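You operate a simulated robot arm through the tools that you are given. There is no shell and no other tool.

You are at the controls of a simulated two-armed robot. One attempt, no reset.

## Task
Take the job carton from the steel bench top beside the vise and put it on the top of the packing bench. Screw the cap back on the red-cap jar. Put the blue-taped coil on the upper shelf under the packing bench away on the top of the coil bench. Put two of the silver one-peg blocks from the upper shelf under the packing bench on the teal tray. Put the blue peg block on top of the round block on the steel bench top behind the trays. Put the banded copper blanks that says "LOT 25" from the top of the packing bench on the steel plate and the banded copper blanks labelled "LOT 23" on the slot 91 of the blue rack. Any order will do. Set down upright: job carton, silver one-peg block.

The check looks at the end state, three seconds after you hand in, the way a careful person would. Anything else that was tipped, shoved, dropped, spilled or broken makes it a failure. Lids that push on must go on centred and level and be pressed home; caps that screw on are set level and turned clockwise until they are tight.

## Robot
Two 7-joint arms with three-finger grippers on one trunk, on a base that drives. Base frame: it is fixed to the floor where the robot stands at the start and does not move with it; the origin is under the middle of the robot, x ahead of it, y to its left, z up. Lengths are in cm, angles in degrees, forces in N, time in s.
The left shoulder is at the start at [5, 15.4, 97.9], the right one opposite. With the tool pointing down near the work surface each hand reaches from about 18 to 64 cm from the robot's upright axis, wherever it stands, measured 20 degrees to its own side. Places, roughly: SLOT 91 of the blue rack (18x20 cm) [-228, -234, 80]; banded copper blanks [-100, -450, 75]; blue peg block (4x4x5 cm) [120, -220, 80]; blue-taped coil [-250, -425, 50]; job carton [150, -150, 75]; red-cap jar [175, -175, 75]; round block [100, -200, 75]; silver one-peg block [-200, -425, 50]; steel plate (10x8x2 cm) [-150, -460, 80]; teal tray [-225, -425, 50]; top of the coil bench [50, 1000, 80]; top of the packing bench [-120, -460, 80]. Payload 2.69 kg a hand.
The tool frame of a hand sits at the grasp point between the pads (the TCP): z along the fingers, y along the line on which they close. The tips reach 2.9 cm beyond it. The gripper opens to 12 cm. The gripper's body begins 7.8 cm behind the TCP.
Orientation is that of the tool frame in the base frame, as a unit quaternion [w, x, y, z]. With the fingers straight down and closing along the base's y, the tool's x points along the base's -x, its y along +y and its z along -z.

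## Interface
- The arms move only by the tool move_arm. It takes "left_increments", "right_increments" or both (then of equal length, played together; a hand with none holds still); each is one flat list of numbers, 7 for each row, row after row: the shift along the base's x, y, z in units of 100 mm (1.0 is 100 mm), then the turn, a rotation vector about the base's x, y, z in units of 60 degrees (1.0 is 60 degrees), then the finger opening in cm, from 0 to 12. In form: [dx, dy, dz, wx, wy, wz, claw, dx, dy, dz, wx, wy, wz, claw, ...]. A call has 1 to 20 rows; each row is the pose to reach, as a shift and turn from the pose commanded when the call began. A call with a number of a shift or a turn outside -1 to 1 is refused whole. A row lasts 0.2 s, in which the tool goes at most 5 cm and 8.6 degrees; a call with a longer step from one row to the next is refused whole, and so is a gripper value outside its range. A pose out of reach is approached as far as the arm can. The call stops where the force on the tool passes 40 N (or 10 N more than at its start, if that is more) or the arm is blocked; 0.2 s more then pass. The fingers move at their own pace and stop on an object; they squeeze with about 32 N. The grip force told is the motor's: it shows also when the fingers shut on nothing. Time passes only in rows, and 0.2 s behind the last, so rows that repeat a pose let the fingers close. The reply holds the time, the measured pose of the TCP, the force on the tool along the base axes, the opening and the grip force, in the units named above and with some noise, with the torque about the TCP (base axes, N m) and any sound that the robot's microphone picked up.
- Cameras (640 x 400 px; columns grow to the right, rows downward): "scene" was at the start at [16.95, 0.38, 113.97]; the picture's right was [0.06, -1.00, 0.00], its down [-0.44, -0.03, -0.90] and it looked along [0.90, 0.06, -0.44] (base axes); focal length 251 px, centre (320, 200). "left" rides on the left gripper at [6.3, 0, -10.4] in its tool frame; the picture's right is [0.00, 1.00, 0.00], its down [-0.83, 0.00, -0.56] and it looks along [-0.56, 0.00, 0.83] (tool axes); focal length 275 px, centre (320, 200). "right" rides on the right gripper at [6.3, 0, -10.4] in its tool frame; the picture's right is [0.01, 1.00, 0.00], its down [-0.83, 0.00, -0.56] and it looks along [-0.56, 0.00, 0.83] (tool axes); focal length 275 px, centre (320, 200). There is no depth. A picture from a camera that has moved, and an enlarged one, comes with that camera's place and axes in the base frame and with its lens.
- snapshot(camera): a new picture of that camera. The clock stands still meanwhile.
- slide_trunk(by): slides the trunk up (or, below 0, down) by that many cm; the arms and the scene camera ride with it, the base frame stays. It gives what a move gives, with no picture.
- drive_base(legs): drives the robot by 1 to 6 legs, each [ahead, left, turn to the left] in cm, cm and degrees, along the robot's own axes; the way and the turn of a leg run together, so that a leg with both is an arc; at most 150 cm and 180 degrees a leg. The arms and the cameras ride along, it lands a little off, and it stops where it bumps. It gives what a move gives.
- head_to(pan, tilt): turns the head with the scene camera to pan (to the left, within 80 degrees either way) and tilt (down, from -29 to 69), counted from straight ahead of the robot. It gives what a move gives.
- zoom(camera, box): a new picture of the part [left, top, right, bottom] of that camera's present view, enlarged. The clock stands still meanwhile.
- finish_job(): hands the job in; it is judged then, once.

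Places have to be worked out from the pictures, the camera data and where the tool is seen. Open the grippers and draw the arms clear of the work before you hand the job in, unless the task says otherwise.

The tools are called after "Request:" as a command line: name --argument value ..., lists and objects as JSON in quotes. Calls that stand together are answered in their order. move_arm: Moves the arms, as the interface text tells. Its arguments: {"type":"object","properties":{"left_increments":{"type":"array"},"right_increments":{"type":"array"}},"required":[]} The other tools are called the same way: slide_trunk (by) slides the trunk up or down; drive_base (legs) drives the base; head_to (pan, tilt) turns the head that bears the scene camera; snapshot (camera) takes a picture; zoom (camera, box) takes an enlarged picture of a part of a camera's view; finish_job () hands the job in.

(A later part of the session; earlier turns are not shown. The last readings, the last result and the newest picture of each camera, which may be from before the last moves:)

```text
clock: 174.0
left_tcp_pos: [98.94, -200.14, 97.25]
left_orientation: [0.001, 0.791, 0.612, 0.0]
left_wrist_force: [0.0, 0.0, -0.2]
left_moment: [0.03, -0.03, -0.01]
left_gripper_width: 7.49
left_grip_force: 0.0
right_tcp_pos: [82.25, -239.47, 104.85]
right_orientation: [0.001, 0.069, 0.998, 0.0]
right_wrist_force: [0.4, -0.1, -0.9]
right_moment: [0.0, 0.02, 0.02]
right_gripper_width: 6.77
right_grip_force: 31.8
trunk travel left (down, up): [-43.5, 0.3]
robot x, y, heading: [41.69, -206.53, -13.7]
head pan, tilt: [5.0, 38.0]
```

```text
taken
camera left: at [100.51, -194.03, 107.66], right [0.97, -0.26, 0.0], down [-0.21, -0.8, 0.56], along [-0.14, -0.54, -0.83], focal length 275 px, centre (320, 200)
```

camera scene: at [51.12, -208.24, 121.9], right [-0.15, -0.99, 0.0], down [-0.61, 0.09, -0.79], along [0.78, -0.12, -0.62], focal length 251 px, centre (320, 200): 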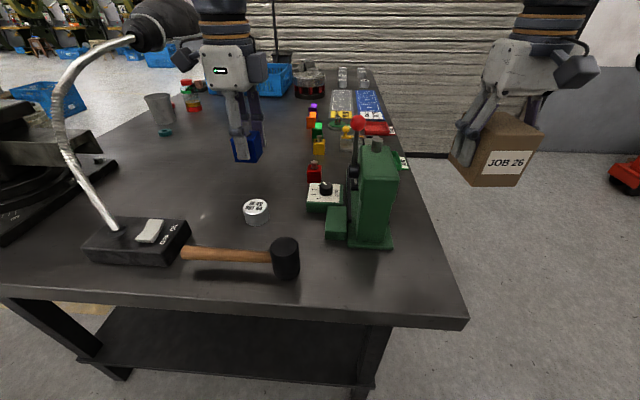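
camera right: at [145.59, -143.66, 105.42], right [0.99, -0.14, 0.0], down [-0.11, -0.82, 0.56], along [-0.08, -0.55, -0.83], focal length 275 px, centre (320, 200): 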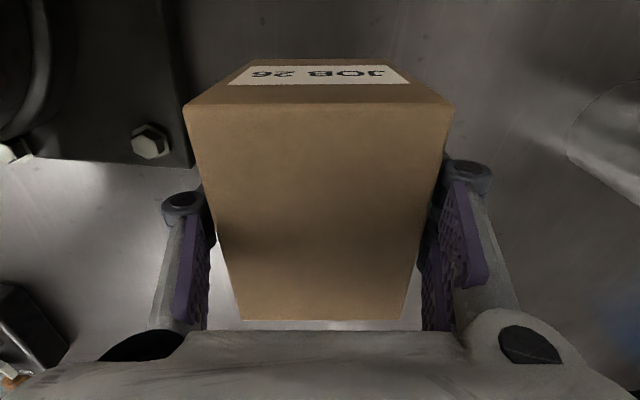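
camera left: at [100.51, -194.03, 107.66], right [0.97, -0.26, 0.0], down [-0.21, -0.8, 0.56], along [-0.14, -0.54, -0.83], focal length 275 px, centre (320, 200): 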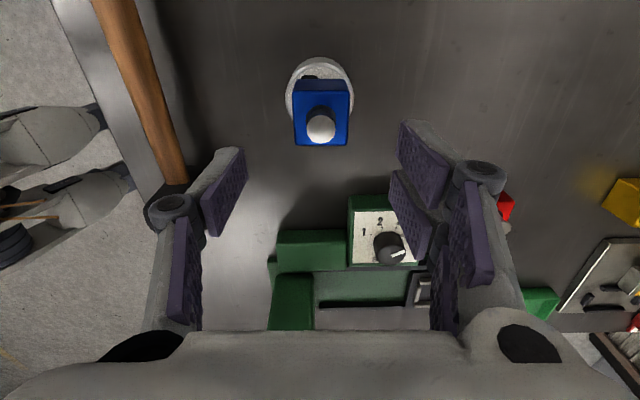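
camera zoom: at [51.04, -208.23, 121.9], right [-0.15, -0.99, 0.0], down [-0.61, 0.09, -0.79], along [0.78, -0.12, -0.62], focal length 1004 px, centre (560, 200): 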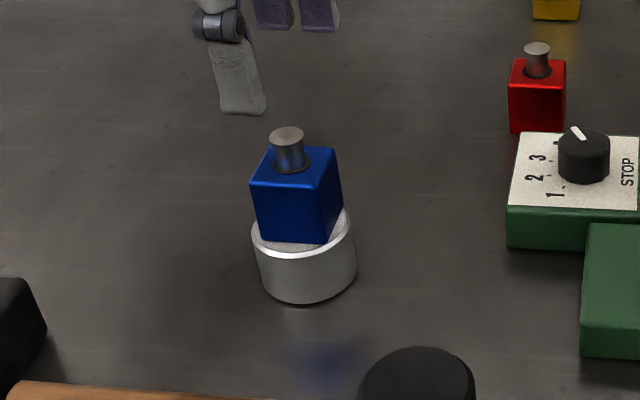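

The blue block stands centred on the round block. I raise the left hand, back off and turn toward the packing bench.

Request:
move_arm --left_increments '[-0.2, 0, 0.3, 0, 0, 0, 7.5, -0.5, 0.1, 0.6, 0, 0, 0, 7.5, -0.9, 0.2, 0.7, 0, 0, 0, 7.5]'

Request:
drive_base --legs '[[-40, 0, 0], [0, 0, -76], [60, 0, 0]]'

Request:
head_to --pan -20 --tilt 25

Request:
snapshot --camera "scene"

Request:
head_to --pan -65 --tilt 20

Request:
snapshot --camera "scene"

```text
clock: 174.8
left_tcp_pos: [89.87, -198.09, 104.45]
left_orientation: [0.002, 0.791, 0.611, 0.001]
left_wrist_force: [-0.6, 0.4, -0.3]
left_moment: [-0.03, -0.04, 0.01]
left_gripper_width: 7.51
left_grip_force: 0.1
right_tcp_pos: [82.11, -239.44, 104.88]
right_orientation: [0.002, 0.069, 0.998, 0.0]
right_wrist_force: [-0.1, 0.7, -1.6]
right_moment: [-0.03, -0.01, 0.0]
right_gripper_width: 6.73
right_grip_force: 32.0
trunk travel left (down, up): [-43.5, 0.3]
robot x, y, heading: [41.45, -206.54, -13.9]
head pan, tilt: [5.0, 38.0]
```

```text
clock: 183.6
left_tcp_pos: [22.27, -302.28, 104.27]
left_orientation: [0.001, 1.0, -0.008, 0.0]
left_wrist_force: [0.3, -1.1, -0.1]
left_moment: [0.01, 0.04, 0.01]
left_gripper_width: 7.5
left_grip_force: 0.0
right_tcp_pos: [-19.85, -304.38, 104.87]
right_orientation: [0.001, 0.67, 0.742, -0.001]
right_wrist_force: [0.3, -0.1, -2.6]
right_moment: [0.01, -0.01, 0.0]
right_gripper_width: 6.76
right_grip_force: 31.6
trunk travel left (down, up): [-43.5, 0.3]
robot x, y, heading: [2.72, -257.63, -90.0]
head pan, tilt: [5.0, 38.0]
```

```text
clock: 184.5
left_tcp_pos: [22.27, -302.13, 104.23]
left_orientation: [0.001, 1.0, -0.008, -0.001]
left_wrist_force: [0.2, 0.2, -0.2]
left_moment: [-0.03, -0.01, -0.01]
left_gripper_width: 7.47
left_grip_force: 0.0
right_tcp_pos: [-19.69, -304.34, 104.86]
right_orientation: [0.001, 0.67, 0.742, -0.001]
right_wrist_force: [-0.2, 1.1, -2.1]
right_moment: [0.0, 0.01, -0.01]
right_gripper_width: 6.78
right_grip_force: 32.0
trunk travel left (down, up): [-43.5, 0.3]
robot x, y, heading: [2.46, -257.48, -90.2]
head pan, tilt: [-20.0, 25.0]
```

```text
taken
camera scene: at [-0.38, -266.85, 123.93], right [-0.94, 0.34, 0.0], down [0.15, 0.4, -0.91], along [-0.31, -0.85, -0.42], focal length 251 px, centre (320, 200)
```

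scene: 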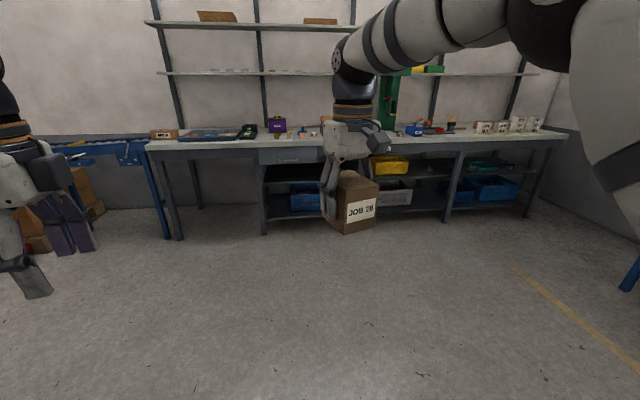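

```text
clock: 185.6
left_tcp_pos: [22.1, -302.25, 104.26]
left_orientation: [0.001, 1.0, -0.007, -0.001]
left_wrist_force: [-0.4, -1.0, 0.0]
left_moment: [0.0, -0.01, -0.03]
left_gripper_width: 7.5
left_grip_force: 0.1
right_tcp_pos: [-19.76, -304.33, 104.89]
right_orientation: [0.001, 0.67, 0.742, -0.001]
right_wrist_force: [0.1, 0.3, -2.2]
right_moment: [-0.02, 0.0, 0.03]
right_gripper_width: 6.77
right_grip_force: 32.2
trunk travel left (down, up): [-43.5, 0.3]
robot x, y, heading: [2.53, -257.55, -90.4]
head pan, tilt: [-65.0, 20.0]
```

```text
taken
camera scene: at [-5.66, -262.12, 124.74], right [-0.42, 0.91, 0.0], down [0.31, 0.14, -0.94], along [-0.85, -0.4, -0.34], focal length 251 px, centre (320, 200)
```

scene: 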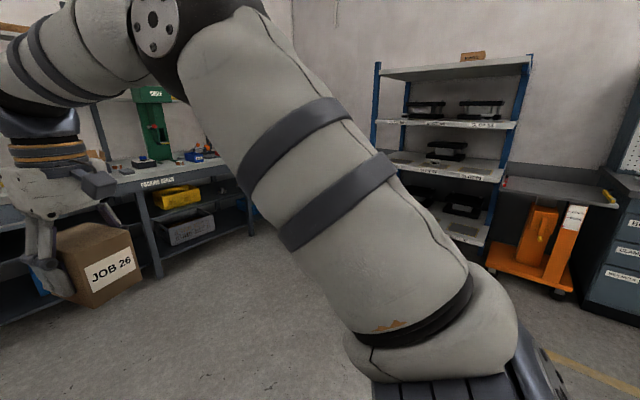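

The packing bench (labelled) stands along the south wall, turned about 12.5 degrees like the steel bench. I drive toward its middle and look.

Request:
drive_base --legs '[[0, 0, -12.5], [0, -73, 0], [125, 0, 0]]'

Request:
head_to --pan 0 --tilt 35

Request:
snapshot --camera "scene"

Request:
head_to --pan -50 --tilt 35

Request:
snapshot --camera "scene"

```text
clock: 198.4
left_tcp_pos: [-88.26, -410.88, 104.28]
left_orientation: [0.002, 0.993, -0.12, -0.002]
left_wrist_force: [-0.2, 0.0, 0.2]
left_moment: [0.04, -0.01, -0.02]
left_gripper_width: 7.51
left_grip_force: 0.1
right_tcp_pos: [-129.67, -403.71, 104.85]
right_orientation: [0.0, 0.749, 0.663, -0.001]
right_wrist_force: [0.2, 0.4, -2.5]
right_moment: [0.02, -0.03, 0.03]
right_gripper_width: 6.73
right_grip_force: 32.4
trunk travel left (down, up): [-43.5, 0.3]
robot x, y, heading: [-97.41, -363.07, -103.1]
head pan, tilt: [-65.0, 20.0]
```

```text
clock: 199.8
left_tcp_pos: [-88.4, -411.03, 104.16]
left_orientation: [0.0, 0.993, -0.119, -0.001]
left_wrist_force: [-0.1, -0.7, -0.4]
left_moment: [-0.02, 0.02, -0.04]
left_gripper_width: 7.5
left_grip_force: 0.1
right_tcp_pos: [-129.74, -403.65, 104.89]
right_orientation: [0.0, 0.749, 0.663, -0.002]
right_wrist_force: [-0.1, 0.4, -3.0]
right_moment: [0.02, -0.02, -0.02]
right_gripper_width: 6.74
right_grip_force: 32.0
trunk travel left (down, up): [-43.5, 0.3]
robot x, y, heading: [-97.51, -363.23, -103.0]
head pan, tilt: [0.0, 35.0]
```

```text
taken
camera scene: at [-99.46, -372.27, 122.36], right [-0.97, 0.22, 0.0], down [0.13, 0.56, -0.82], along [-0.18, -0.8, -0.57], focal length 251 px, centre (320, 200)
```

scene: 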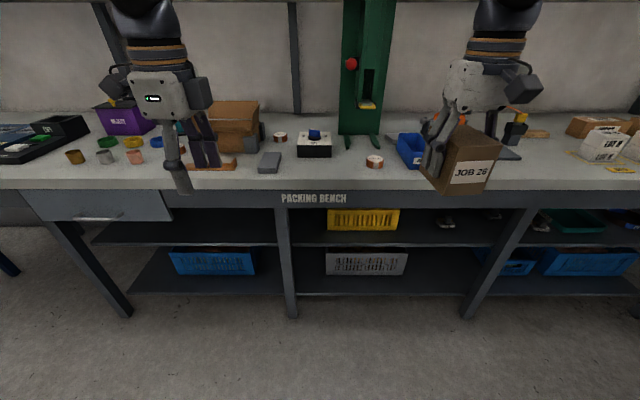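

```text
clock: 200.9
left_tcp_pos: [-88.32, -411.12, 104.23]
left_orientation: [0.001, 0.993, -0.119, -0.001]
left_wrist_force: [0.0, -1.0, -0.4]
left_moment: [0.04, -0.03, -0.01]
left_gripper_width: 7.53
left_grip_force: 0.0
right_tcp_pos: [-129.66, -403.77, 104.82]
right_orientation: [0.001, 0.749, 0.663, -0.001]
right_wrist_force: [0.6, -0.1, -2.1]
right_moment: [0.05, 0.0, 0.03]
right_gripper_width: 6.77
right_grip_force: 32.5
trunk travel left (down, up): [-43.5, 0.3]
robot x, y, heading: [-97.3, -363.26, -103.2]
head pan, tilt: [-50.0, 35.0]
```

```text
taken
camera scene: at [-105.32, -367.7, 122.36], right [-0.46, 0.89, 0.0], down [0.51, 0.26, -0.82], along [-0.73, -0.37, -0.57], focal length 251 px, centre (320, 200)
```

scene: 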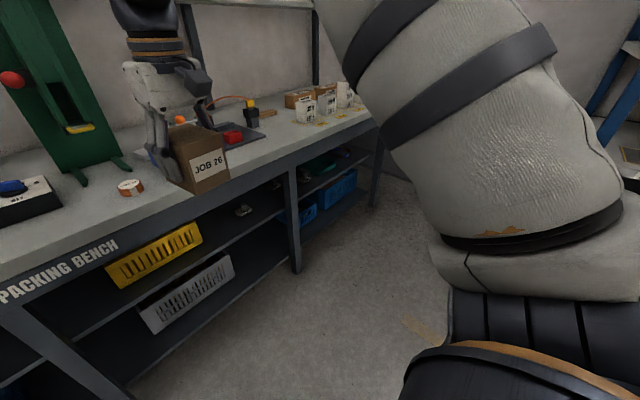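

I zoom into the bench top and shelf to identify items.

Request:
head_to --pan 0 --tilt 35

Request:
zoom --camera "scene" --box '[40, 80, 320, 210]'

Request:
zoom --camera "scene" --box '[300, 80, 640, 220]'

Request:
zoom --camera "scene" --box '[260, 190, 640, 310]'

```text
clock: 202.1
left_tcp_pos: [-88.5, -411.06, 104.12]
left_orientation: [0.0, 0.993, -0.119, -0.001]
left_wrist_force: [0.1, 0.3, 0.4]
left_moment: [-0.01, 0.01, 0.02]
left_gripper_width: 7.49
left_grip_force: 0.0
right_tcp_pos: [-129.69, -403.67, 104.81]
right_orientation: [0.001, 0.749, 0.663, 0.0]
right_wrist_force: [0.7, -0.4, -3.0]
right_moment: [-0.02, -0.02, 0.0]
right_gripper_width: 6.72
right_grip_force: 32.4
trunk travel left (down, up): [-43.5, 0.3]
robot x, y, heading: [-97.7, -362.72, -103.0]
head pan, tilt: [0.0, 35.0]
```

```text
2.29 times, centred on (180, 145) of scene
camera zoom: at [-99.47, -372.27, 122.36], right [-0.97, 0.23, 0.0], down [0.13, 0.56, -0.82], along [-0.18, -0.8, -0.57], focal length 574 px, centre (640, 326)
```

zoom: 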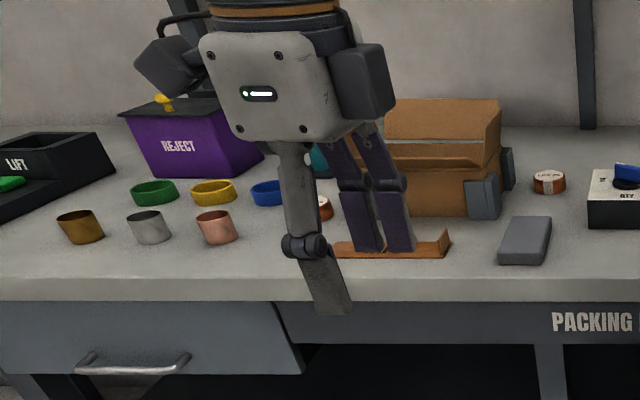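

```text
1.88 times, centred on (470, 150) of scene
camera zoom: at [-99.47, -372.27, 122.36], right [-0.97, 0.23, 0.0], down [0.13, 0.56, -0.82], along [-0.18, -0.8, -0.57], focal length 473 px, centre (38, 294)
```

zoom: 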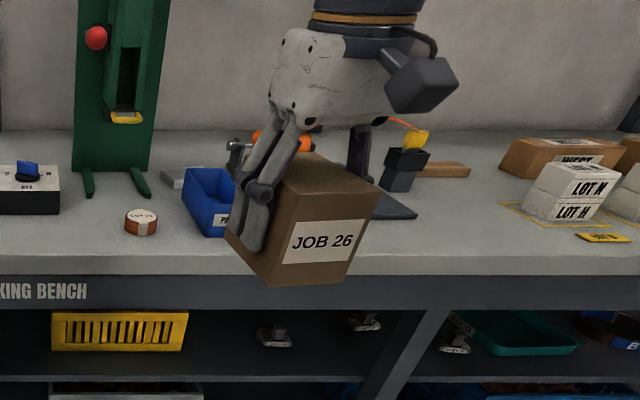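

```text
1.68 times, centred on (450, 250) of scene
camera zoom: at [-99.47, -372.27, 122.36], right [-0.97, 0.23, 0.0], down [0.13, 0.56, -0.82], along [-0.18, -0.8, -0.57], focal length 423 px, centre (101, 116)
```

zoom: 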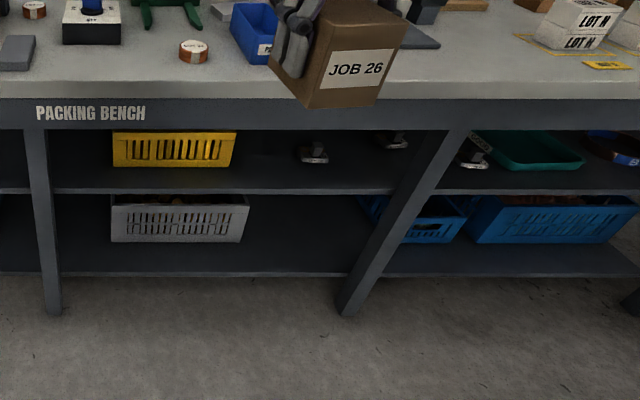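

I can see three round banded copper blanks on the bench top, a grey plate, and pegged blocks plus a teal tray on the upper shelf. I retract the left hand, approach, and will set the carton down at a free front spot near (-120,-447).

Request:
move_arm --left_increments '[0.05, 0.4, 0.0, 0, 0, 0, 7.5, 0.1, 0.8, 0.0, 0, 0, 0, 7.5, 0.1, 1.0, 0.0, 0, 0, 0, 7.5]'

Request:
drive_base --legs '[[45, 0, 0]]'

Request:
head_to --pan 0 --tilt 48

Request:
snapshot --camera "scene"

Request:
snapshot --camera "right"

Request:
snapshot --camera "left"

```text
clock: 202.9
left_tcp_pos: [-87.32, -400.95, 104.27]
left_orientation: [0.001, 0.993, -0.119, -0.001]
left_wrist_force: [0.0, 0.4, 0.5]
left_moment: [-0.03, 0.01, 0.0]
left_gripper_width: 7.51
left_grip_force: 0.1
right_tcp_pos: [-129.78, -403.72, 104.88]
right_orientation: [0.0, 0.749, 0.662, -0.001]
right_wrist_force: [0.7, 0.2, -3.2]
right_moment: [0.01, 0.03, 0.0]
right_gripper_width: 6.79
right_grip_force: 32.1
trunk travel left (down, up): [-43.5, 0.3]
robot x, y, heading: [-97.5, -363.12, -102.9]
head pan, tilt: [0.0, 35.0]
```

```text
clock: 205.7
left_tcp_pos: [-97.43, -444.9, 104.28]
left_orientation: [0.002, 0.993, -0.118, -0.001]
left_wrist_force: [-0.1, -0.5, -0.1]
left_moment: [0.02, 0.0, -0.05]
left_gripper_width: 7.51
left_grip_force: 0.0
right_tcp_pos: [-139.82, -447.75, 105.04]
right_orientation: [0.001, 0.748, 0.664, -0.002]
right_wrist_force: [-0.9, 0.2, 6.4]
right_moment: [-0.39, -0.24, -0.01]
right_gripper_width: 6.75
right_grip_force: 32.3
trunk travel left (down, up): [-43.5, 0.3]
robot x, y, heading: [-107.37, -407.26, -103.0]
head pan, tilt: [0.0, 35.0]
```

```text
clock: 206.4
left_tcp_pos: [-97.4, -444.96, 104.29]
left_orientation: [0.002, 0.993, -0.119, -0.001]
left_wrist_force: [0.8, -0.5, -0.6]
left_moment: [-0.04, 0.05, -0.06]
left_gripper_width: 7.52
left_grip_force: 0.1
right_tcp_pos: [-139.73, -447.68, 105.07]
right_orientation: [0.001, 0.748, 0.664, -0.002]
right_wrist_force: [-0.1, -0.1, 6.3]
right_moment: [-0.41, -0.22, -0.01]
right_gripper_width: 6.76
right_grip_force: 32.4
trunk travel left (down, up): [-43.5, 0.3]
robot x, y, heading: [-107.56, -407.16, -103.0]
head pan, tilt: [0.0, 48.0]
```

```text
taken
camera scene: at [-109.31, -415.36, 120.47], right [-0.97, 0.22, 0.0], down [0.17, 0.72, -0.67], along [-0.15, -0.65, -0.74], focal length 251 px, centre (320, 200)
```

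scene: 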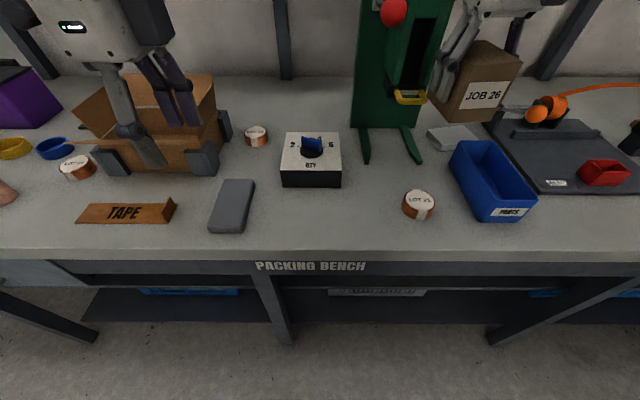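

```text
taken
camera right: at [-139.04, -441.43, 115.41], right [0.99, -0.12, 0.0], down [-0.1, -0.82, 0.56], along [-0.07, -0.56, -0.83], focal length 275 px, centre (320, 200)
```

right: 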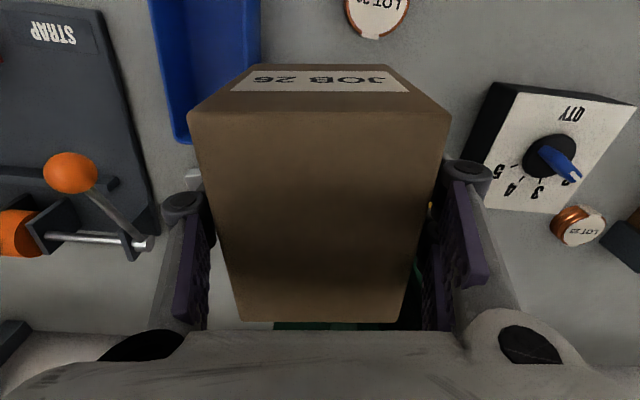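

```text
taken
camera left: at [-91.3, -446.45, 114.65], right [-0.24, -0.97, 0.0], down [-0.81, 0.2, 0.56], along [-0.54, 0.13, -0.83], focal length 275 px, centre (320, 200)
```

left: 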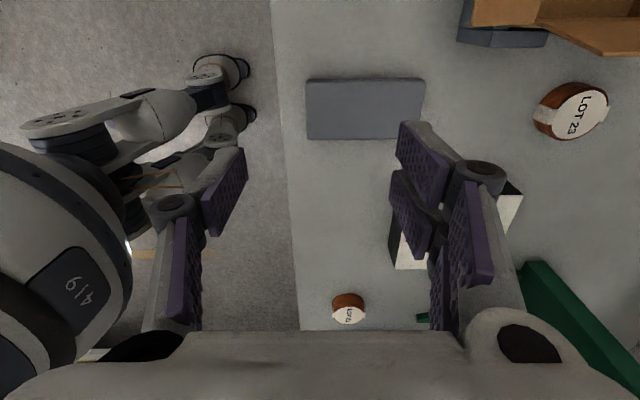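

The right wrist shows +6 N: the carton's far edge touches something, likely the press's yellow handle. I lift the carton at once and check.

Request:
move_arm --right_increments '[0, 0, 0.2, 0, 0, 0, 5.5, 0, 0, 0.4, 0, 0, 0, 5.5]'

Request:
zoom --camera "scene" --box '[330, 0, 570, 180]'

```text
clock: 207.0
left_tcp_pos: [-97.43, -444.96, 104.24]
left_orientation: [0.001, 0.993, -0.119, -0.001]
left_wrist_force: [0.0, 0.5, -0.4]
left_moment: [0.01, 0.01, 0.02]
left_gripper_width: 7.48
left_grip_force: 0.0
right_tcp_pos: [-139.75, -447.69, 108.83]
right_orientation: [0.001, 0.749, 0.663, -0.001]
right_wrist_force: [0.4, 0.1, -1.7]
right_moment: [0.01, -0.02, 0.01]
right_gripper_width: 6.76
right_grip_force: 31.8
trunk travel left (down, up): [-43.5, 0.3]
robot x, y, heading: [-107.68, -406.91, -103.2]
head pan, tilt: [0.0, 48.0]
```

```text
2.22 times, centred on (450, 90) of scene
camera zoom: at [-109.32, -415.4, 120.46], right [-0.97, 0.22, 0.0], down [0.17, 0.72, -0.67], along [-0.15, -0.65, -0.74], focal length 558 px, centre (31, 444)
```

zoom: 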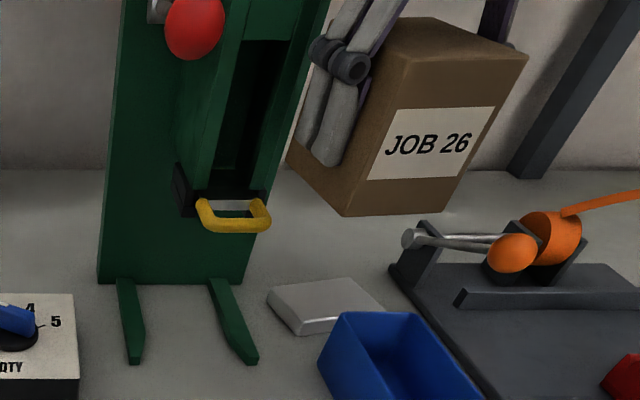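

The contact is released and nothing looks displaced. I zoom in on the labels of the three banded blanks and on the plates.

Request:
zoom --camera "scene" --box '[30, 110, 290, 250]'

Request:
zoom --camera "scene" --box '[380, 110, 560, 240]'

Request:
zoom --camera "left" --box '[280, 40, 620, 340]'

```text
2.46 times, centred on (160, 180) of scene
camera zoom: at [-109.32, -415.4, 120.46], right [-0.97, 0.22, 0.0], down [0.17, 0.72, -0.67], along [-0.15, -0.65, -0.74], focal length 618 px, centre (714, 249)
```

zoom: 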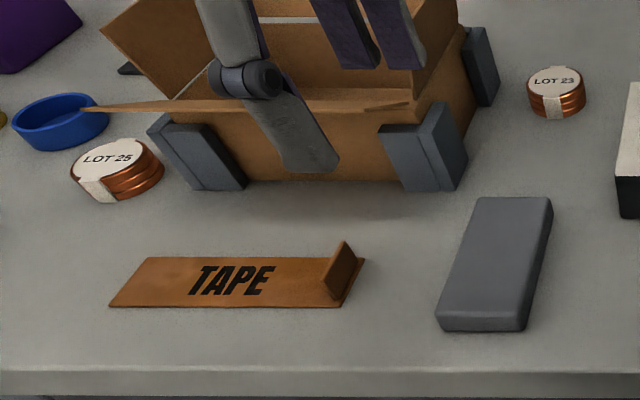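

```text
3.08 times, centred on (470, 175) of scene
camera zoom: at [-109.32, -415.4, 120.46], right [-0.97, 0.22, 0.0], down [0.17, 0.72, -0.67], along [-0.15, -0.65, -0.74], focal length 773 px, centre (-142, 277)
```

zoom: 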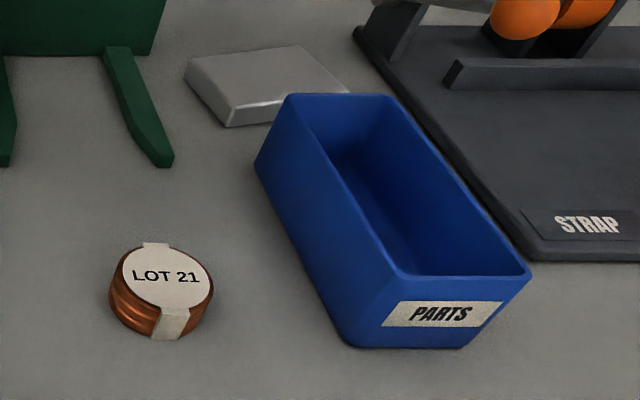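

```text
1.33 times, centred on (450, 190) of left
camera zoom: at [-91.31, -446.49, 114.62], right [-0.24, -0.97, 0.0], down [-0.81, 0.2, 0.56], along [-0.54, 0.13, -0.83], focal length 367 px, centre (147, 213)
```

zoom: 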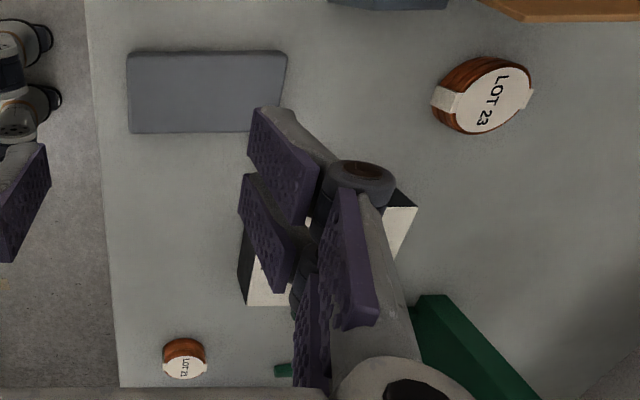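

LOT 25 is by the carton box's left, LOT 23 right of the box, LOT 21 is a decoy; the metallic steel plate lies behind the PARTS bin. I move the carton to the free front strip at about (-123.5,-443).

Request:
move_arm --right_increments '[0, 0.4, 0, 0, 0, 0, 5.5, 0.3, 0.5, 0, 0, 0, 0, 5.5, 0.7, 0.5, 0, 0, 0, 0, 5.5, 1.0, 0.5, 0, 0, 0, 0, 5.5]'

Request:
move_arm --right_increments '[0.4, 0, 0, 0, 0, 0, 5.5, 0.62, 0, -0.2, 0, 0, 0, 5.5, 0.62, 0, -0.6, 0, 0, 0, 5.5, 0.62, 0, -0.9, 0, 0, 0, 5.5]'

Request:
snapshot --camera "scene"

Request:
snapshot --camera "right"

```text
clock: 208.0
left_tcp_pos: [-97.27, -444.99, 104.24]
left_orientation: [0.001, 0.993, -0.118, -0.001]
left_wrist_force: [-0.2, 0.2, -0.4]
left_moment: [-0.01, 0.03, 0.03]
left_gripper_width: 7.51
left_grip_force: 0.1
right_tcp_pos: [-129.68, -442.72, 108.97]
right_orientation: [0.001, 0.748, 0.663, -0.002]
right_wrist_force: [-0.2, 0.2, -2.0]
right_moment: [0.04, 0.01, 0.04]
right_gripper_width: 6.76
right_grip_force: 32.0
trunk travel left (down, up): [-43.5, 0.3]
robot x, y, heading: [-107.37, -407.1, -103.0]
head pan, tilt: [0.0, 48.0]
```

```text
clock: 209.0
left_tcp_pos: [-97.43, -445.07, 104.2]
left_orientation: [0.001, 0.993, -0.119, -0.001]
left_wrist_force: [0.1, -0.2, -0.1]
left_moment: [0.04, -0.01, -0.04]
left_gripper_width: 7.51
left_grip_force: 0.0
right_tcp_pos: [-123.53, -442.78, 99.73]
right_orientation: [0.001, 0.749, 0.663, -0.001]
right_wrist_force: [-0.2, 0.0, -1.4]
right_moment: [0.01, 0.03, -0.02]
right_gripper_width: 6.78
right_grip_force: 32.1
trunk travel left (down, up): [-43.5, 0.3]
robot x, y, heading: [-107.61, -406.91, -102.8]
head pan, tilt: [0.0, 48.0]
```

```text
taken
camera scene: at [-109.34, -415.44, 120.45], right [-0.97, 0.22, 0.0], down [0.17, 0.72, -0.67], along [-0.15, -0.65, -0.74], focal length 251 px, centre (320, 200)
```

scene: 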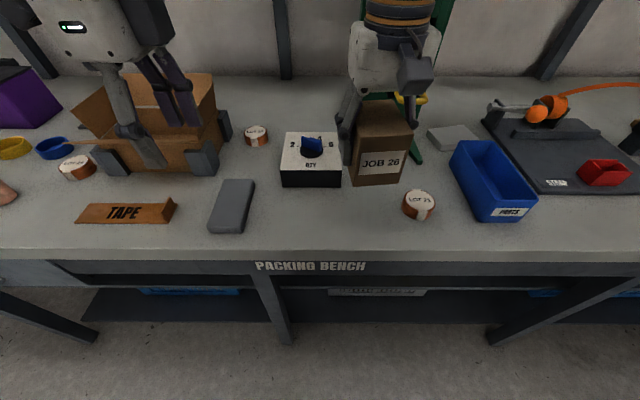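

```text
taken
camera right: at [-122.82, -436.55, 110.22], right [0.99, -0.12, 0.0], down [-0.1, -0.82, 0.56], along [-0.07, -0.55, -0.83], focal length 275 px, centre (320, 200)
```

right: 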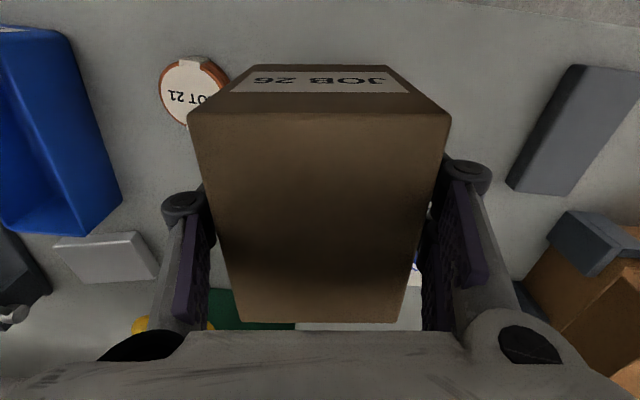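

LOT 21's near edge is about x=-131, so there is room. I lower in steps until contact.

Request:
move_arm --right_increments '[0, 0, -0.4, 0, 0, 0, 5.5, 0, 0, -0.8, 0, 0, 0, 5.5, 0, 0, -0.9, 0, 0, 0, 5.5]'

Request:
zoom --camera "scene" --box '[270, 110, 450, 260]'

```text
clock: 209.8
left_tcp_pos: [-97.35, -444.96, 104.22]
left_orientation: [0.001, 0.993, -0.118, -0.001]
left_wrist_force: [-0.1, 0.8, 0.5]
left_moment: [0.03, -0.02, -0.03]
left_gripper_width: 7.49
left_grip_force: 0.0
right_tcp_pos: [-123.52, -442.91, 90.8]
right_orientation: [0.001, 0.749, 0.663, -0.001]
right_wrist_force: [-0.1, 0.2, -1.7]
right_moment: [0.01, 0.02, -0.01]
right_gripper_width: 6.77
right_grip_force: 31.5
trunk travel left (down, up): [-43.5, 0.3]
robot x, y, heading: [-107.92, -406.81, -102.9]
head pan, tilt: [0.0, 48.0]
```

```text
2.67 times, centred on (360, 185) of scene
camera zoom: at [-109.33, -415.4, 120.46], right [-0.97, 0.22, 0.0], down [0.17, 0.72, -0.67], along [-0.15, -0.65, -0.74], focal length 670 px, centre (213, 240)
```

zoom: 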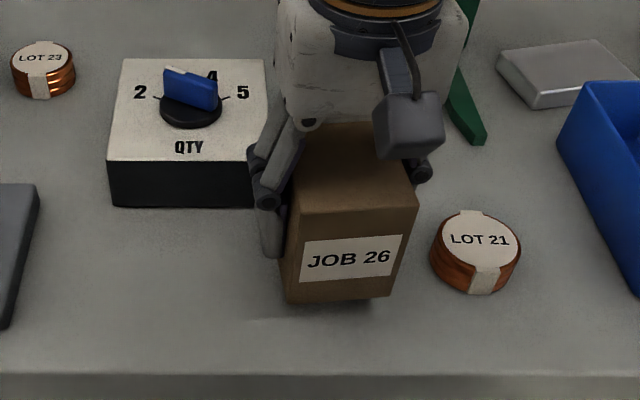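

The carton is near the surface. I lower gently.

Request:
move_arm --right_increments '[0, 0, -0.04, 0, 0, 0, 5.5, 0, 0, -0.08, 0, 0, 0, 5.5, 0, 0, -0.12, 0, 0, 0, 5.5]'

```text
clock: 210.6
left_tcp_pos: [-97.27, -445.02, 104.2]
left_orientation: [0.001, 0.993, -0.118, 0.0]
left_wrist_force: [0.1, 1.2, 0.1]
left_moment: [0.0, 0.0, 0.0]
left_gripper_width: 7.48
left_grip_force: 0.1
right_tcp_pos: [-123.56, -442.86, 89.65]
right_orientation: [0.001, 0.748, 0.664, -0.001]
right_wrist_force: [0.0, -0.7, -1.7]
right_moment: [0.0, 0.03, 0.0]
right_gripper_width: 6.77
right_grip_force: 32.5
trunk travel left (down, up): [-43.5, 0.3]
robot x, y, heading: [-107.2, -406.9, -102.9]
head pan, tilt: [0.0, 48.0]
```

Still free; I continue lowering in small steps.

Request:
move_arm --right_increments '[0, 0, -0.03, 0, 0, 0, 5.5, 0, 0, -0.06, 0, 0, 0, 5.5, 0, 0, -0.09, 0, 0, 0, 5.5]'

Request:
zoom --camera "scene" --box '[270, 110, 450, 260]'

```text
clock: 211.4
left_tcp_pos: [-97.35, -444.97, 104.29]
left_orientation: [0.001, 0.993, -0.118, -0.001]
left_wrist_force: [-0.6, 0.2, 0.5]
left_moment: [-0.02, 0.0, 0.01]
left_gripper_width: 7.51
left_grip_force: 0.0
right_tcp_pos: [-123.59, -442.68, 88.81]
right_orientation: [0.002, 0.749, 0.663, -0.003]
right_wrist_force: [0.1, 0.7, 10.6]
right_moment: [0.55, 0.32, -0.03]
right_gripper_width: 6.75
right_grip_force: 31.8
trunk travel left (down, up): [-43.5, 0.3]
robot x, y, heading: [-108.11, -407.08, -103.0]
head pan, tilt: [0.0, 48.0]
```

```text
2.67 times, centred on (360, 185) of scene
camera zoom: at [-109.29, -415.31, 120.48], right [-0.97, 0.22, 0.0], down [0.17, 0.72, -0.67], along [-0.15, -0.65, -0.74], focal length 670 px, centre (213, 240)
```

zoom: 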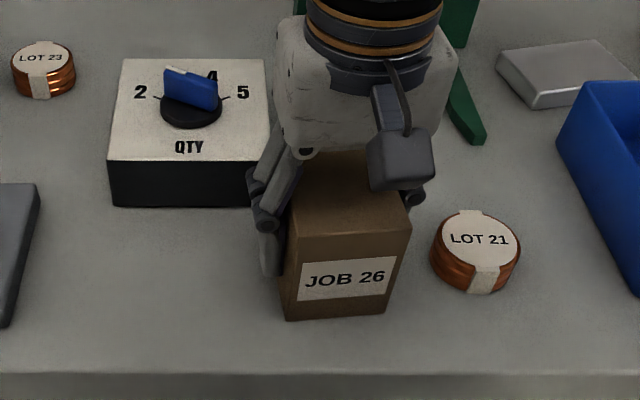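

Contact at the front edge shows a slight pitch in the grip. I press a touch more to let it settle flat, then open and rise.

Request:
move_arm --right_increments '[0, 0, -0.02, 0, 0, 0, 5.5, 0, 0, -0.02, 0, 0, 0, 5.5]'

Request:
zoom --camera "scene" --box '[270, 110, 450, 260]'

```text
clock: 212.0
left_tcp_pos: [-97.34, -444.86, 104.4]
left_orientation: [0.002, 0.993, -0.119, -0.002]
left_wrist_force: [0.4, 0.5, 0.0]
left_moment: [0.01, 0.0, 0.0]
left_gripper_width: 7.5
left_grip_force: 0.0
right_tcp_pos: [-123.62, -442.81, 88.86]
right_orientation: [0.004, 0.749, 0.663, -0.004]
right_wrist_force: [-1.3, 0.9, 27.9]
right_moment: [0.35, 0.04, 0.08]
right_gripper_width: 6.76
right_grip_force: 32.2
trunk travel left (down, up): [-43.5, 0.3]
robot x, y, heading: [-107.41, -407.08, -102.7]
head pan, tilt: [0.0, 48.0]
```

```text
2.67 times, centred on (360, 185) of scene
camera zoom: at [-109.27, -415.22, 120.5], right [-0.97, 0.22, 0.0], down [0.17, 0.72, -0.67], along [-0.15, -0.65, -0.74], focal length 670 px, centre (213, 240)
```

zoom: 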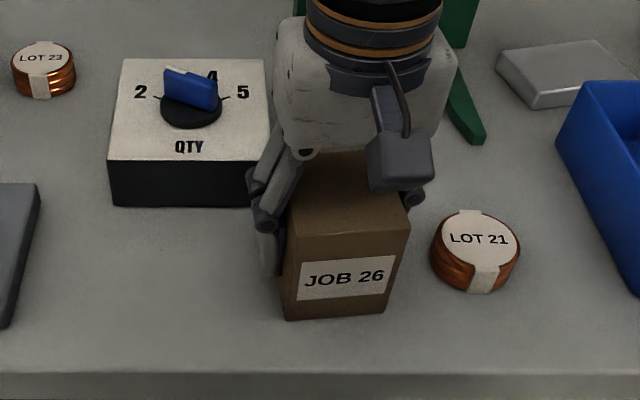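

It sits flat now. I ease off, open and rise.

Request:
move_arm --right_increments '[0, 0, 0.02, 0, 0, 0, 5.5, 0, 0, 0.02, 0, 0, 0, 7.5, 0, 0, 0.02, 0, 0, 0, 9, 0, 0, 0.02, 0, 0, 0, 9, 0, 0, 0.3, 0, 0, 0, 9, 0, 0, 0.7, 0, 0, 0, 9, 0, 0, 1.0, 0, 0, 0, 9]'

Request:
snapshot --camera "scene"

Request:
snapshot --camera "right"

```text
clock: 213.6
left_tcp_pos: [-97.37, -444.98, 104.36]
left_orientation: [0.002, 0.993, -0.119, -0.001]
left_wrist_force: [0.2, -0.2, -0.4]
left_moment: [-0.01, 0.0, 0.0]
left_gripper_width: 7.5
left_grip_force: 0.0
right_tcp_pos: [-123.56, -442.77, 98.68]
right_orientation: [0.001, 0.748, 0.663, -0.001]
right_wrist_force: [0.7, -0.4, -0.1]
right_moment: [0.01, -0.01, 0.01]
right_gripper_width: 9.0
right_grip_force: 0.1
trunk travel left (down, up): [-43.5, 0.3]
robot x, y, heading: [-107.64, -407.18, -102.8]
head pan, tilt: [0.0, 48.0]
```

```text
taken
camera scene: at [-109.32, -415.37, 120.46], right [-0.97, 0.22, 0.0], down [0.17, 0.72, -0.67], along [-0.15, -0.65, -0.74], focal length 251 px, centre (320, 200)
```

scene: 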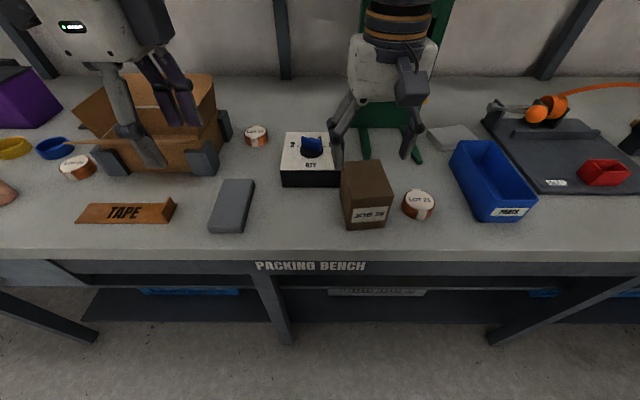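

```text
taken
camera right: at [-122.81, -436.43, 109.13], right [0.99, -0.12, 0.0], down [-0.1, -0.82, 0.56], along [-0.06, -0.55, -0.83], focal length 275 px, centre (320, 200)
```

right: 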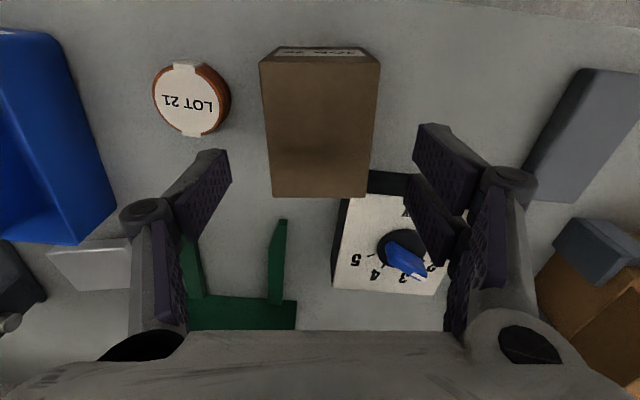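

The carton stands well (bench top z ~83.9). LOT 25 is near (-69,-466.5), LOT 23 near (-106,-470.5), the steel plate near (-151.5,-458.5). I raise the right hand and shift the base left and a bit ahead.

Request:
move_arm --right_increments '[0, 0, 0.3, 0, 0, 0, 9, 0, 0.1, 0.7, 0, 0, 0, 9]'

Request:
drive_base --legs '[[0, 33, 0], [4, 0, 0]]'

Request:
snapshot --camera "scene"

Request:
snapshot --camera "left"

Request:
snapshot --camera "right"

```text
clock: 214.2
left_tcp_pos: [-97.31, -445.07, 104.41]
left_orientation: [0.002, 0.993, -0.118, -0.001]
left_wrist_force: [0.5, 0.4, -0.2]
left_moment: [0.0, -0.02, -0.04]
left_gripper_width: 7.5
left_grip_force: 0.0
right_tcp_pos: [-123.6, -441.72, 105.71]
right_orientation: [0.001, 0.748, 0.664, -0.002]
right_wrist_force: [-1.7, 0.7, 0.7]
right_moment: [-0.03, 0.01, 0.05]
right_gripper_width: 9.02
right_grip_force: 0.1
trunk travel left (down, up): [-43.5, 0.3]
robot x, y, heading: [-107.62, -406.9, -103.0]
head pan, tilt: [0.0, 48.0]
```

```text
clock: 217.8
left_tcp_pos: [-66.04, -456.49, 104.21]
left_orientation: [0.002, 0.993, -0.12, -0.001]
left_wrist_force: [-0.9, -0.1, -0.8]
left_moment: [0.04, 0.02, 0.04]
left_gripper_width: 7.5
left_grip_force: 0.0
right_tcp_pos: [-92.15, -453.15, 105.61]
right_orientation: [0.002, 0.749, 0.662, -0.001]
right_wrist_force: [-0.2, -0.4, 0.0]
right_moment: [0.04, 0.0, 0.0]
right_gripper_width: 9.01
right_grip_force: 0.1
trunk travel left (down, up): [-43.5, 0.3]
robot x, y, heading: [-76.24, -418.43, -102.9]
head pan, tilt: [0.0, 48.0]
```

```text
taken
camera scene: at [-77.88, -426.79, 120.46], right [-0.97, 0.22, 0.0], down [0.17, 0.72, -0.67], along [-0.15, -0.65, -0.74], focal length 251 px, centre (320, 200)
```

scene: 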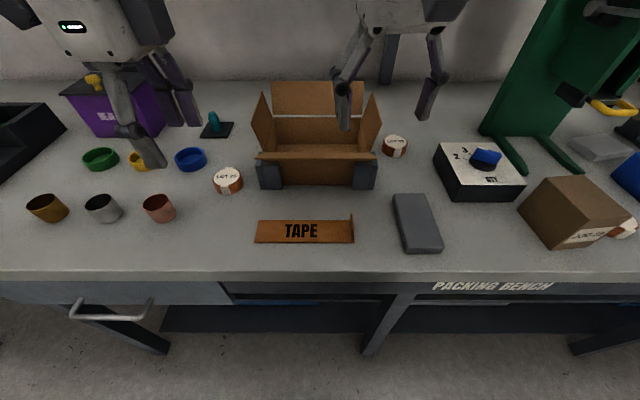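

```text
taken
camera left: at [-59.94, -457.91, 114.62], right [-0.24, -0.97, 0.0], down [-0.81, 0.2, 0.56], along [-0.54, 0.13, -0.83], focal length 275 px, centre (320, 200)
```

left: 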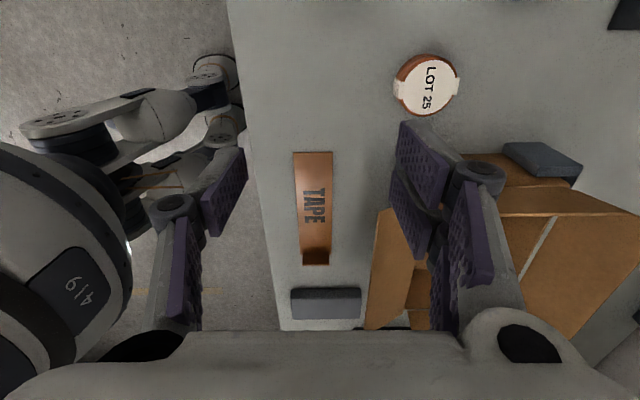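

```text
taken
camera right: at [-91.46, -446.86, 116.12], right [0.99, -0.12, 0.0], down [-0.1, -0.82, 0.56], along [-0.07, -0.55, -0.83], focal length 275 px, centre (320, 200)
```

right: 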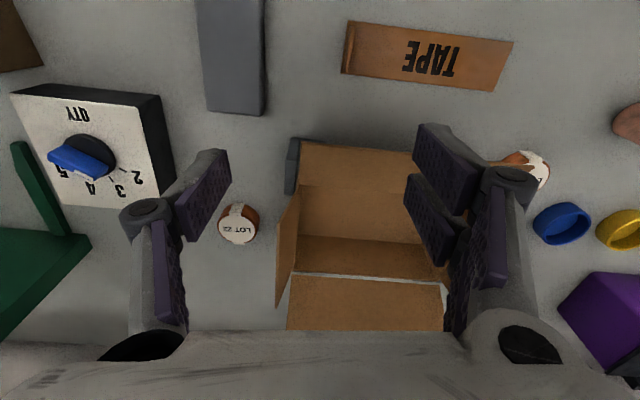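

LOT 25 is at (-68.2,-466.6), LOT 23 at (-105.5,-469.5). I bring the left hand over LOT 25 and at the same time turn the right hand +84 degrees toward LOT 23 so it closes along the bench depth, clear of the box flap.

Request:
move_arm --left_increments '[-0.05, -0.2, 0, 0, 0, 0, 9.5, -0.1, -0.4, 0, 0, 0, 0, 9.5, -0.15, -0.6, 0, 0, 0, 0, 9.5, -0.2, -0.8, 0, 0, 0, 0, 9.5, -0.22, -1.0, 0, 0, 0, 0, 9.5, -0.22, -1.0, -0.2, 0, 0, 0, 9.5, -0.22, -1.0, -0.5, 0, 0, 0, 9.5]' --right_increments '[-0.1, -0.1, 0, 0, 0, 0.14, 9, -0.2, -0.2, 0, 0, 0, 0.28, 9, -0.3, -0.3, 0, 0, 0, 0.42, 9, -0.4, -0.4, 0, 0, 0, 0.56, 9, -0.5, -0.5, 0, 0, 0, 0.7, 9, -0.6, -0.6, 0, 0, 0, 0.84, 9, -0.7, -0.7, 0, 0, 0, 0.95, 9]'

Request:
move_arm --right_increments '[-0.2, -0.2, 0, 0, 0, 0.14, 9.5, -0.4, -0.45, 0, 0, 0, 0.28, 9.5, -0.6, -0.7, 0, 0, 0, 0.42, 9.5, -0.63, -0.93, -0.1, 0, 0, 0.45, 9.5]'

Request:
snapshot --camera "left"

Request:
snapshot --camera "right"

Request:
snapshot --camera "scene"

```text
clock: 219.4
left_tcp_pos: [-68.16, -466.56, 99.08]
left_orientation: [0.001, 0.993, -0.119, -0.001]
left_wrist_force: [0.0, -0.2, -0.9]
left_moment: [0.04, -0.02, 0.03]
left_gripper_width: 9.48
left_grip_force: 0.2
right_tcp_pos: [-99.22, -460.21, 105.66]
right_orientation: [0.002, 0.341, 0.94, 0.001]
right_wrist_force: [0.1, -0.1, -0.3]
right_moment: [0.01, -0.01, -0.02]
right_gripper_width: 9.01
right_grip_force: 0.0
trunk travel left (down, up): [-43.5, 0.3]
robot x, y, heading: [-75.98, -418.62, -102.9]
head pan, tilt: [0.0, 48.0]
```

```text
clock: 220.4
left_tcp_pos: [-68.16, -466.43, 99.04]
left_orientation: [0.002, 0.993, -0.12, -0.001]
left_wrist_force: [0.4, 0.3, 0.5]
left_moment: [0.01, 0.0, 0.04]
left_gripper_width: 9.51
left_grip_force: 0.1
right_tcp_pos: [-105.61, -466.26, 103.61]
right_orientation: [0.002, 0.112, 0.994, 0.001]
right_wrist_force: [0.6, -0.6, 0.0]
right_moment: [0.04, 0.0, -0.01]
right_gripper_width: 9.49
right_grip_force: 0.1
right hand out of reach, approached as far as the arm can: row 3, 4
trunk travel left (down, up): [-43.5, 0.3]
robot x, y, heading: [-75.53, -417.99, -102.8]
head pan, tilt: [0.0, 48.0]
```

```text
taken
camera left: at [-62.16, -467.94, 109.55], right [-0.24, -0.97, 0.0], down [-0.81, 0.2, 0.56], along [-0.54, 0.13, -0.83], focal length 275 px, centre (320, 200)
```

left: 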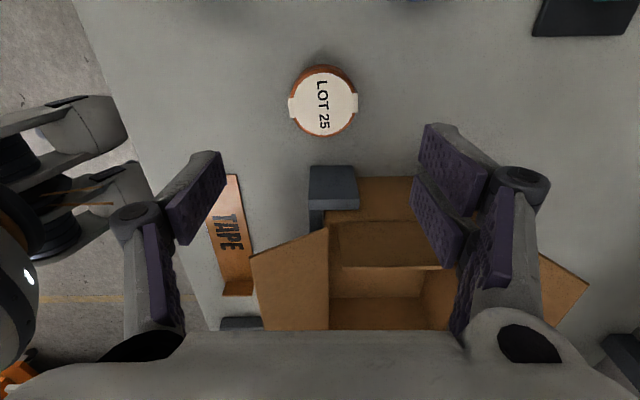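

```text
taken
camera right: at [-111.78, -464.96, 114.12], right [0.22, 0.98, 0.0], down [0.81, -0.18, 0.56], along [0.55, -0.12, -0.83], focal length 275 px, centre (320, 200)
```

right: 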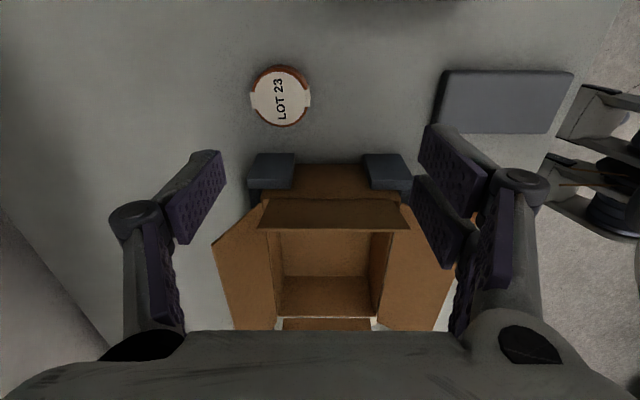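

```text
taken
camera scene: at [-77.87, -426.77, 120.45], right [-0.97, 0.22, 0.0], down [0.17, 0.72, -0.67], along [-0.15, -0.65, -0.74], focal length 251 px, centre (320, 200)
```

scene: 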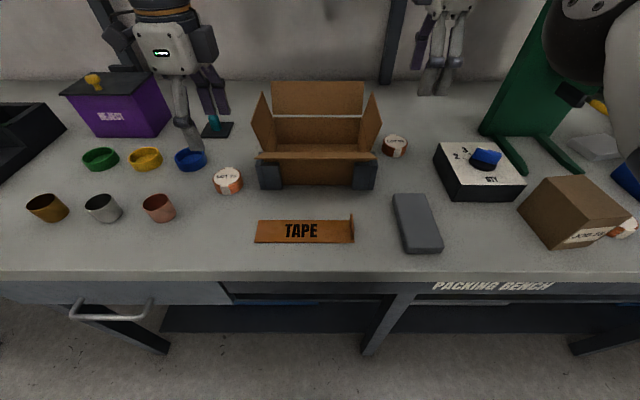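

LOT 25 is centred within 0.5 cm. I correct and descend with the left hand.

Request:
move_arm --left_increments '[0.005, -0.05, -0.3, 0, 0, 0, 9, 0.005, -0.05, -0.7, 0, 0, 0, 8.5, 0.005, -0.05, -0.95, 0, 0, 0, 8.5]'

Request:
snapshot --camera "left"

```text
clock: 221.2
left_tcp_pos: [-68.17, -466.83, 89.63]
left_orientation: [0.001, 0.993, -0.119, 0.0]
left_wrist_force: [0.3, 0.5, -0.1]
left_moment: [0.01, 0.02, 0.02]
left_gripper_width: 8.48
left_grip_force: 0.2
right_tcp_pos: [-105.52, -466.29, 103.75]
right_orientation: [0.002, 0.113, 0.994, -0.001]
right_wrist_force: [-0.5, -0.2, -0.4]
right_moment: [0.0, 0.01, -0.04]
right_gripper_width: 9.49
right_grip_force: 0.0
trunk travel left (down, up): [-43.5, 0.3]
robot x, y, heading: [-75.9, -418.0, -102.7]
head pan, tilt: [0.0, 48.0]
```

```text
taken
camera left: at [-62.15, -468.33, 100.0], right [-0.24, -0.97, 0.0], down [-0.81, 0.2, 0.56], along [-0.54, 0.13, -0.83], focal length 275 px, centre (320, 200)
```

left: 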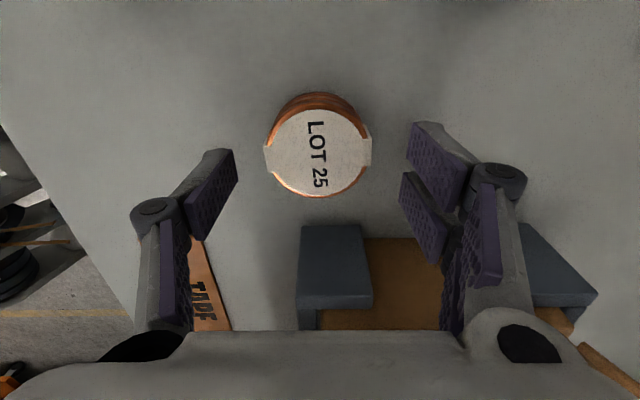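

Centred. I descend the last bit and close on LOT 25, then lift.

Request:
move_arm --left_increments '[0, 0, -0.15, 0, 0, 0, 8, 0, 0, -0.24, 0, 0, 0, 8, 0, 0, -0.24, 0, 0, 0, 6, 0, 0, -0.24, 0, 0, 0, 4, 0, 0, -0.24, 0, 0, 0, 4, 0, 0, -0.24, 0, 0, 0, 4]'

Request:
move_arm --left_increments '[0, 0, 0.3, 0, 0, 0, 4, 0, 0, 0.7, 0, 0, 0, 4, 0, 0, 1, 0, 0, 0, 4]'

Request:
move_arm --left_increments '[0, 0, 0.3, 0, 0, 0, 4, 0, 0, 0.7, 0, 0, 0, 4, 0, 0.1, 0.75, 0, 0, 0, 4]'

Request:
snapshot --camera "left"

```text
clock: 222.6
left_tcp_pos: [-68.22, -466.81, 87.29]
left_orientation: [0.001, 0.993, -0.12, -0.001]
left_wrist_force: [-0.7, 0.9, 0.2]
left_moment: [0.06, -0.02, -0.02]
left_gripper_width: 5.48
left_grip_force: 32.0
right_tcp_pos: [-105.51, -466.2, 103.68]
right_orientation: [0.003, 0.114, 0.993, -0.001]
right_wrist_force: [0.2, -0.4, -0.3]
right_moment: [-0.01, 0.0, 0.01]
right_gripper_width: 9.48
right_grip_force: 0.0
trunk travel left (down, up): [-43.5, 0.3]
robot x, y, heading: [-76.07, -418.28, -103.0]
head pan, tilt: [0.0, 48.0]
```

```text
clock: 223.4
left_tcp_pos: [-68.27, -466.83, 97.43]
left_orientation: [0.0, 0.993, -0.12, -0.001]
left_wrist_force: [0.6, -0.6, -1.4]
left_moment: [-0.01, 0.01, -0.03]
left_gripper_width: 5.47
left_grip_force: 32.5
right_tcp_pos: [-105.51, -466.32, 103.8]
right_orientation: [0.002, 0.114, 0.993, 0.0]
right_wrist_force: [-0.1, -0.1, -0.1]
right_moment: [-0.03, 0.0, 0.01]
right_gripper_width: 9.5
right_grip_force: 0.1
trunk travel left (down, up): [-43.5, 0.3]
robot x, y, heading: [-76.35, -418.26, -103.0]
head pan, tilt: [0.0, 48.0]
```

```text
clock: 224.2
left_tcp_pos: [-68.31, -465.71, 104.86]
left_orientation: [0.0, 0.993, -0.12, -0.001]
left_wrist_force: [-0.6, 0.4, -2.2]
left_moment: [0.01, 0.0, 0.02]
left_gripper_width: 5.5
left_grip_force: 32.3
right_tcp_pos: [-105.62, -466.21, 103.74]
right_orientation: [0.002, 0.114, 0.994, 0.0]
right_wrist_force: [0.4, 0.3, 0.1]
right_moment: [0.02, 0.0, -0.01]
right_gripper_width: 9.47
right_grip_force: 0.0
trunk travel left (down, up): [-43.5, 0.3]
robot x, y, heading: [-76.01, -418.18, -102.8]
head pan, tilt: [0.0, 48.0]
```

```text
taken
camera left: at [-62.16, -467.19, 115.27], right [-0.24, -0.97, 0.0], down [-0.81, 0.2, 0.56], along [-0.54, 0.13, -0.83], focal length 275 px, centre (320, 200)
```

left: 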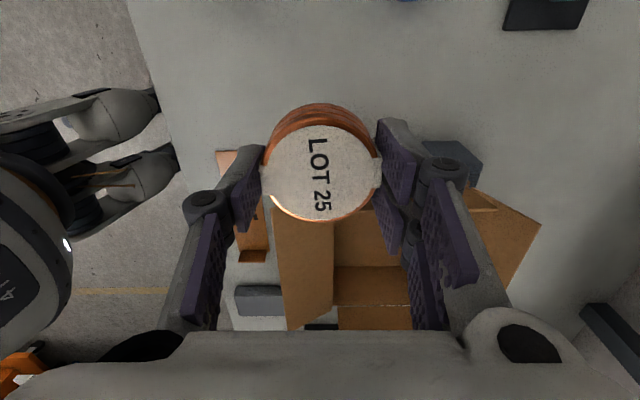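

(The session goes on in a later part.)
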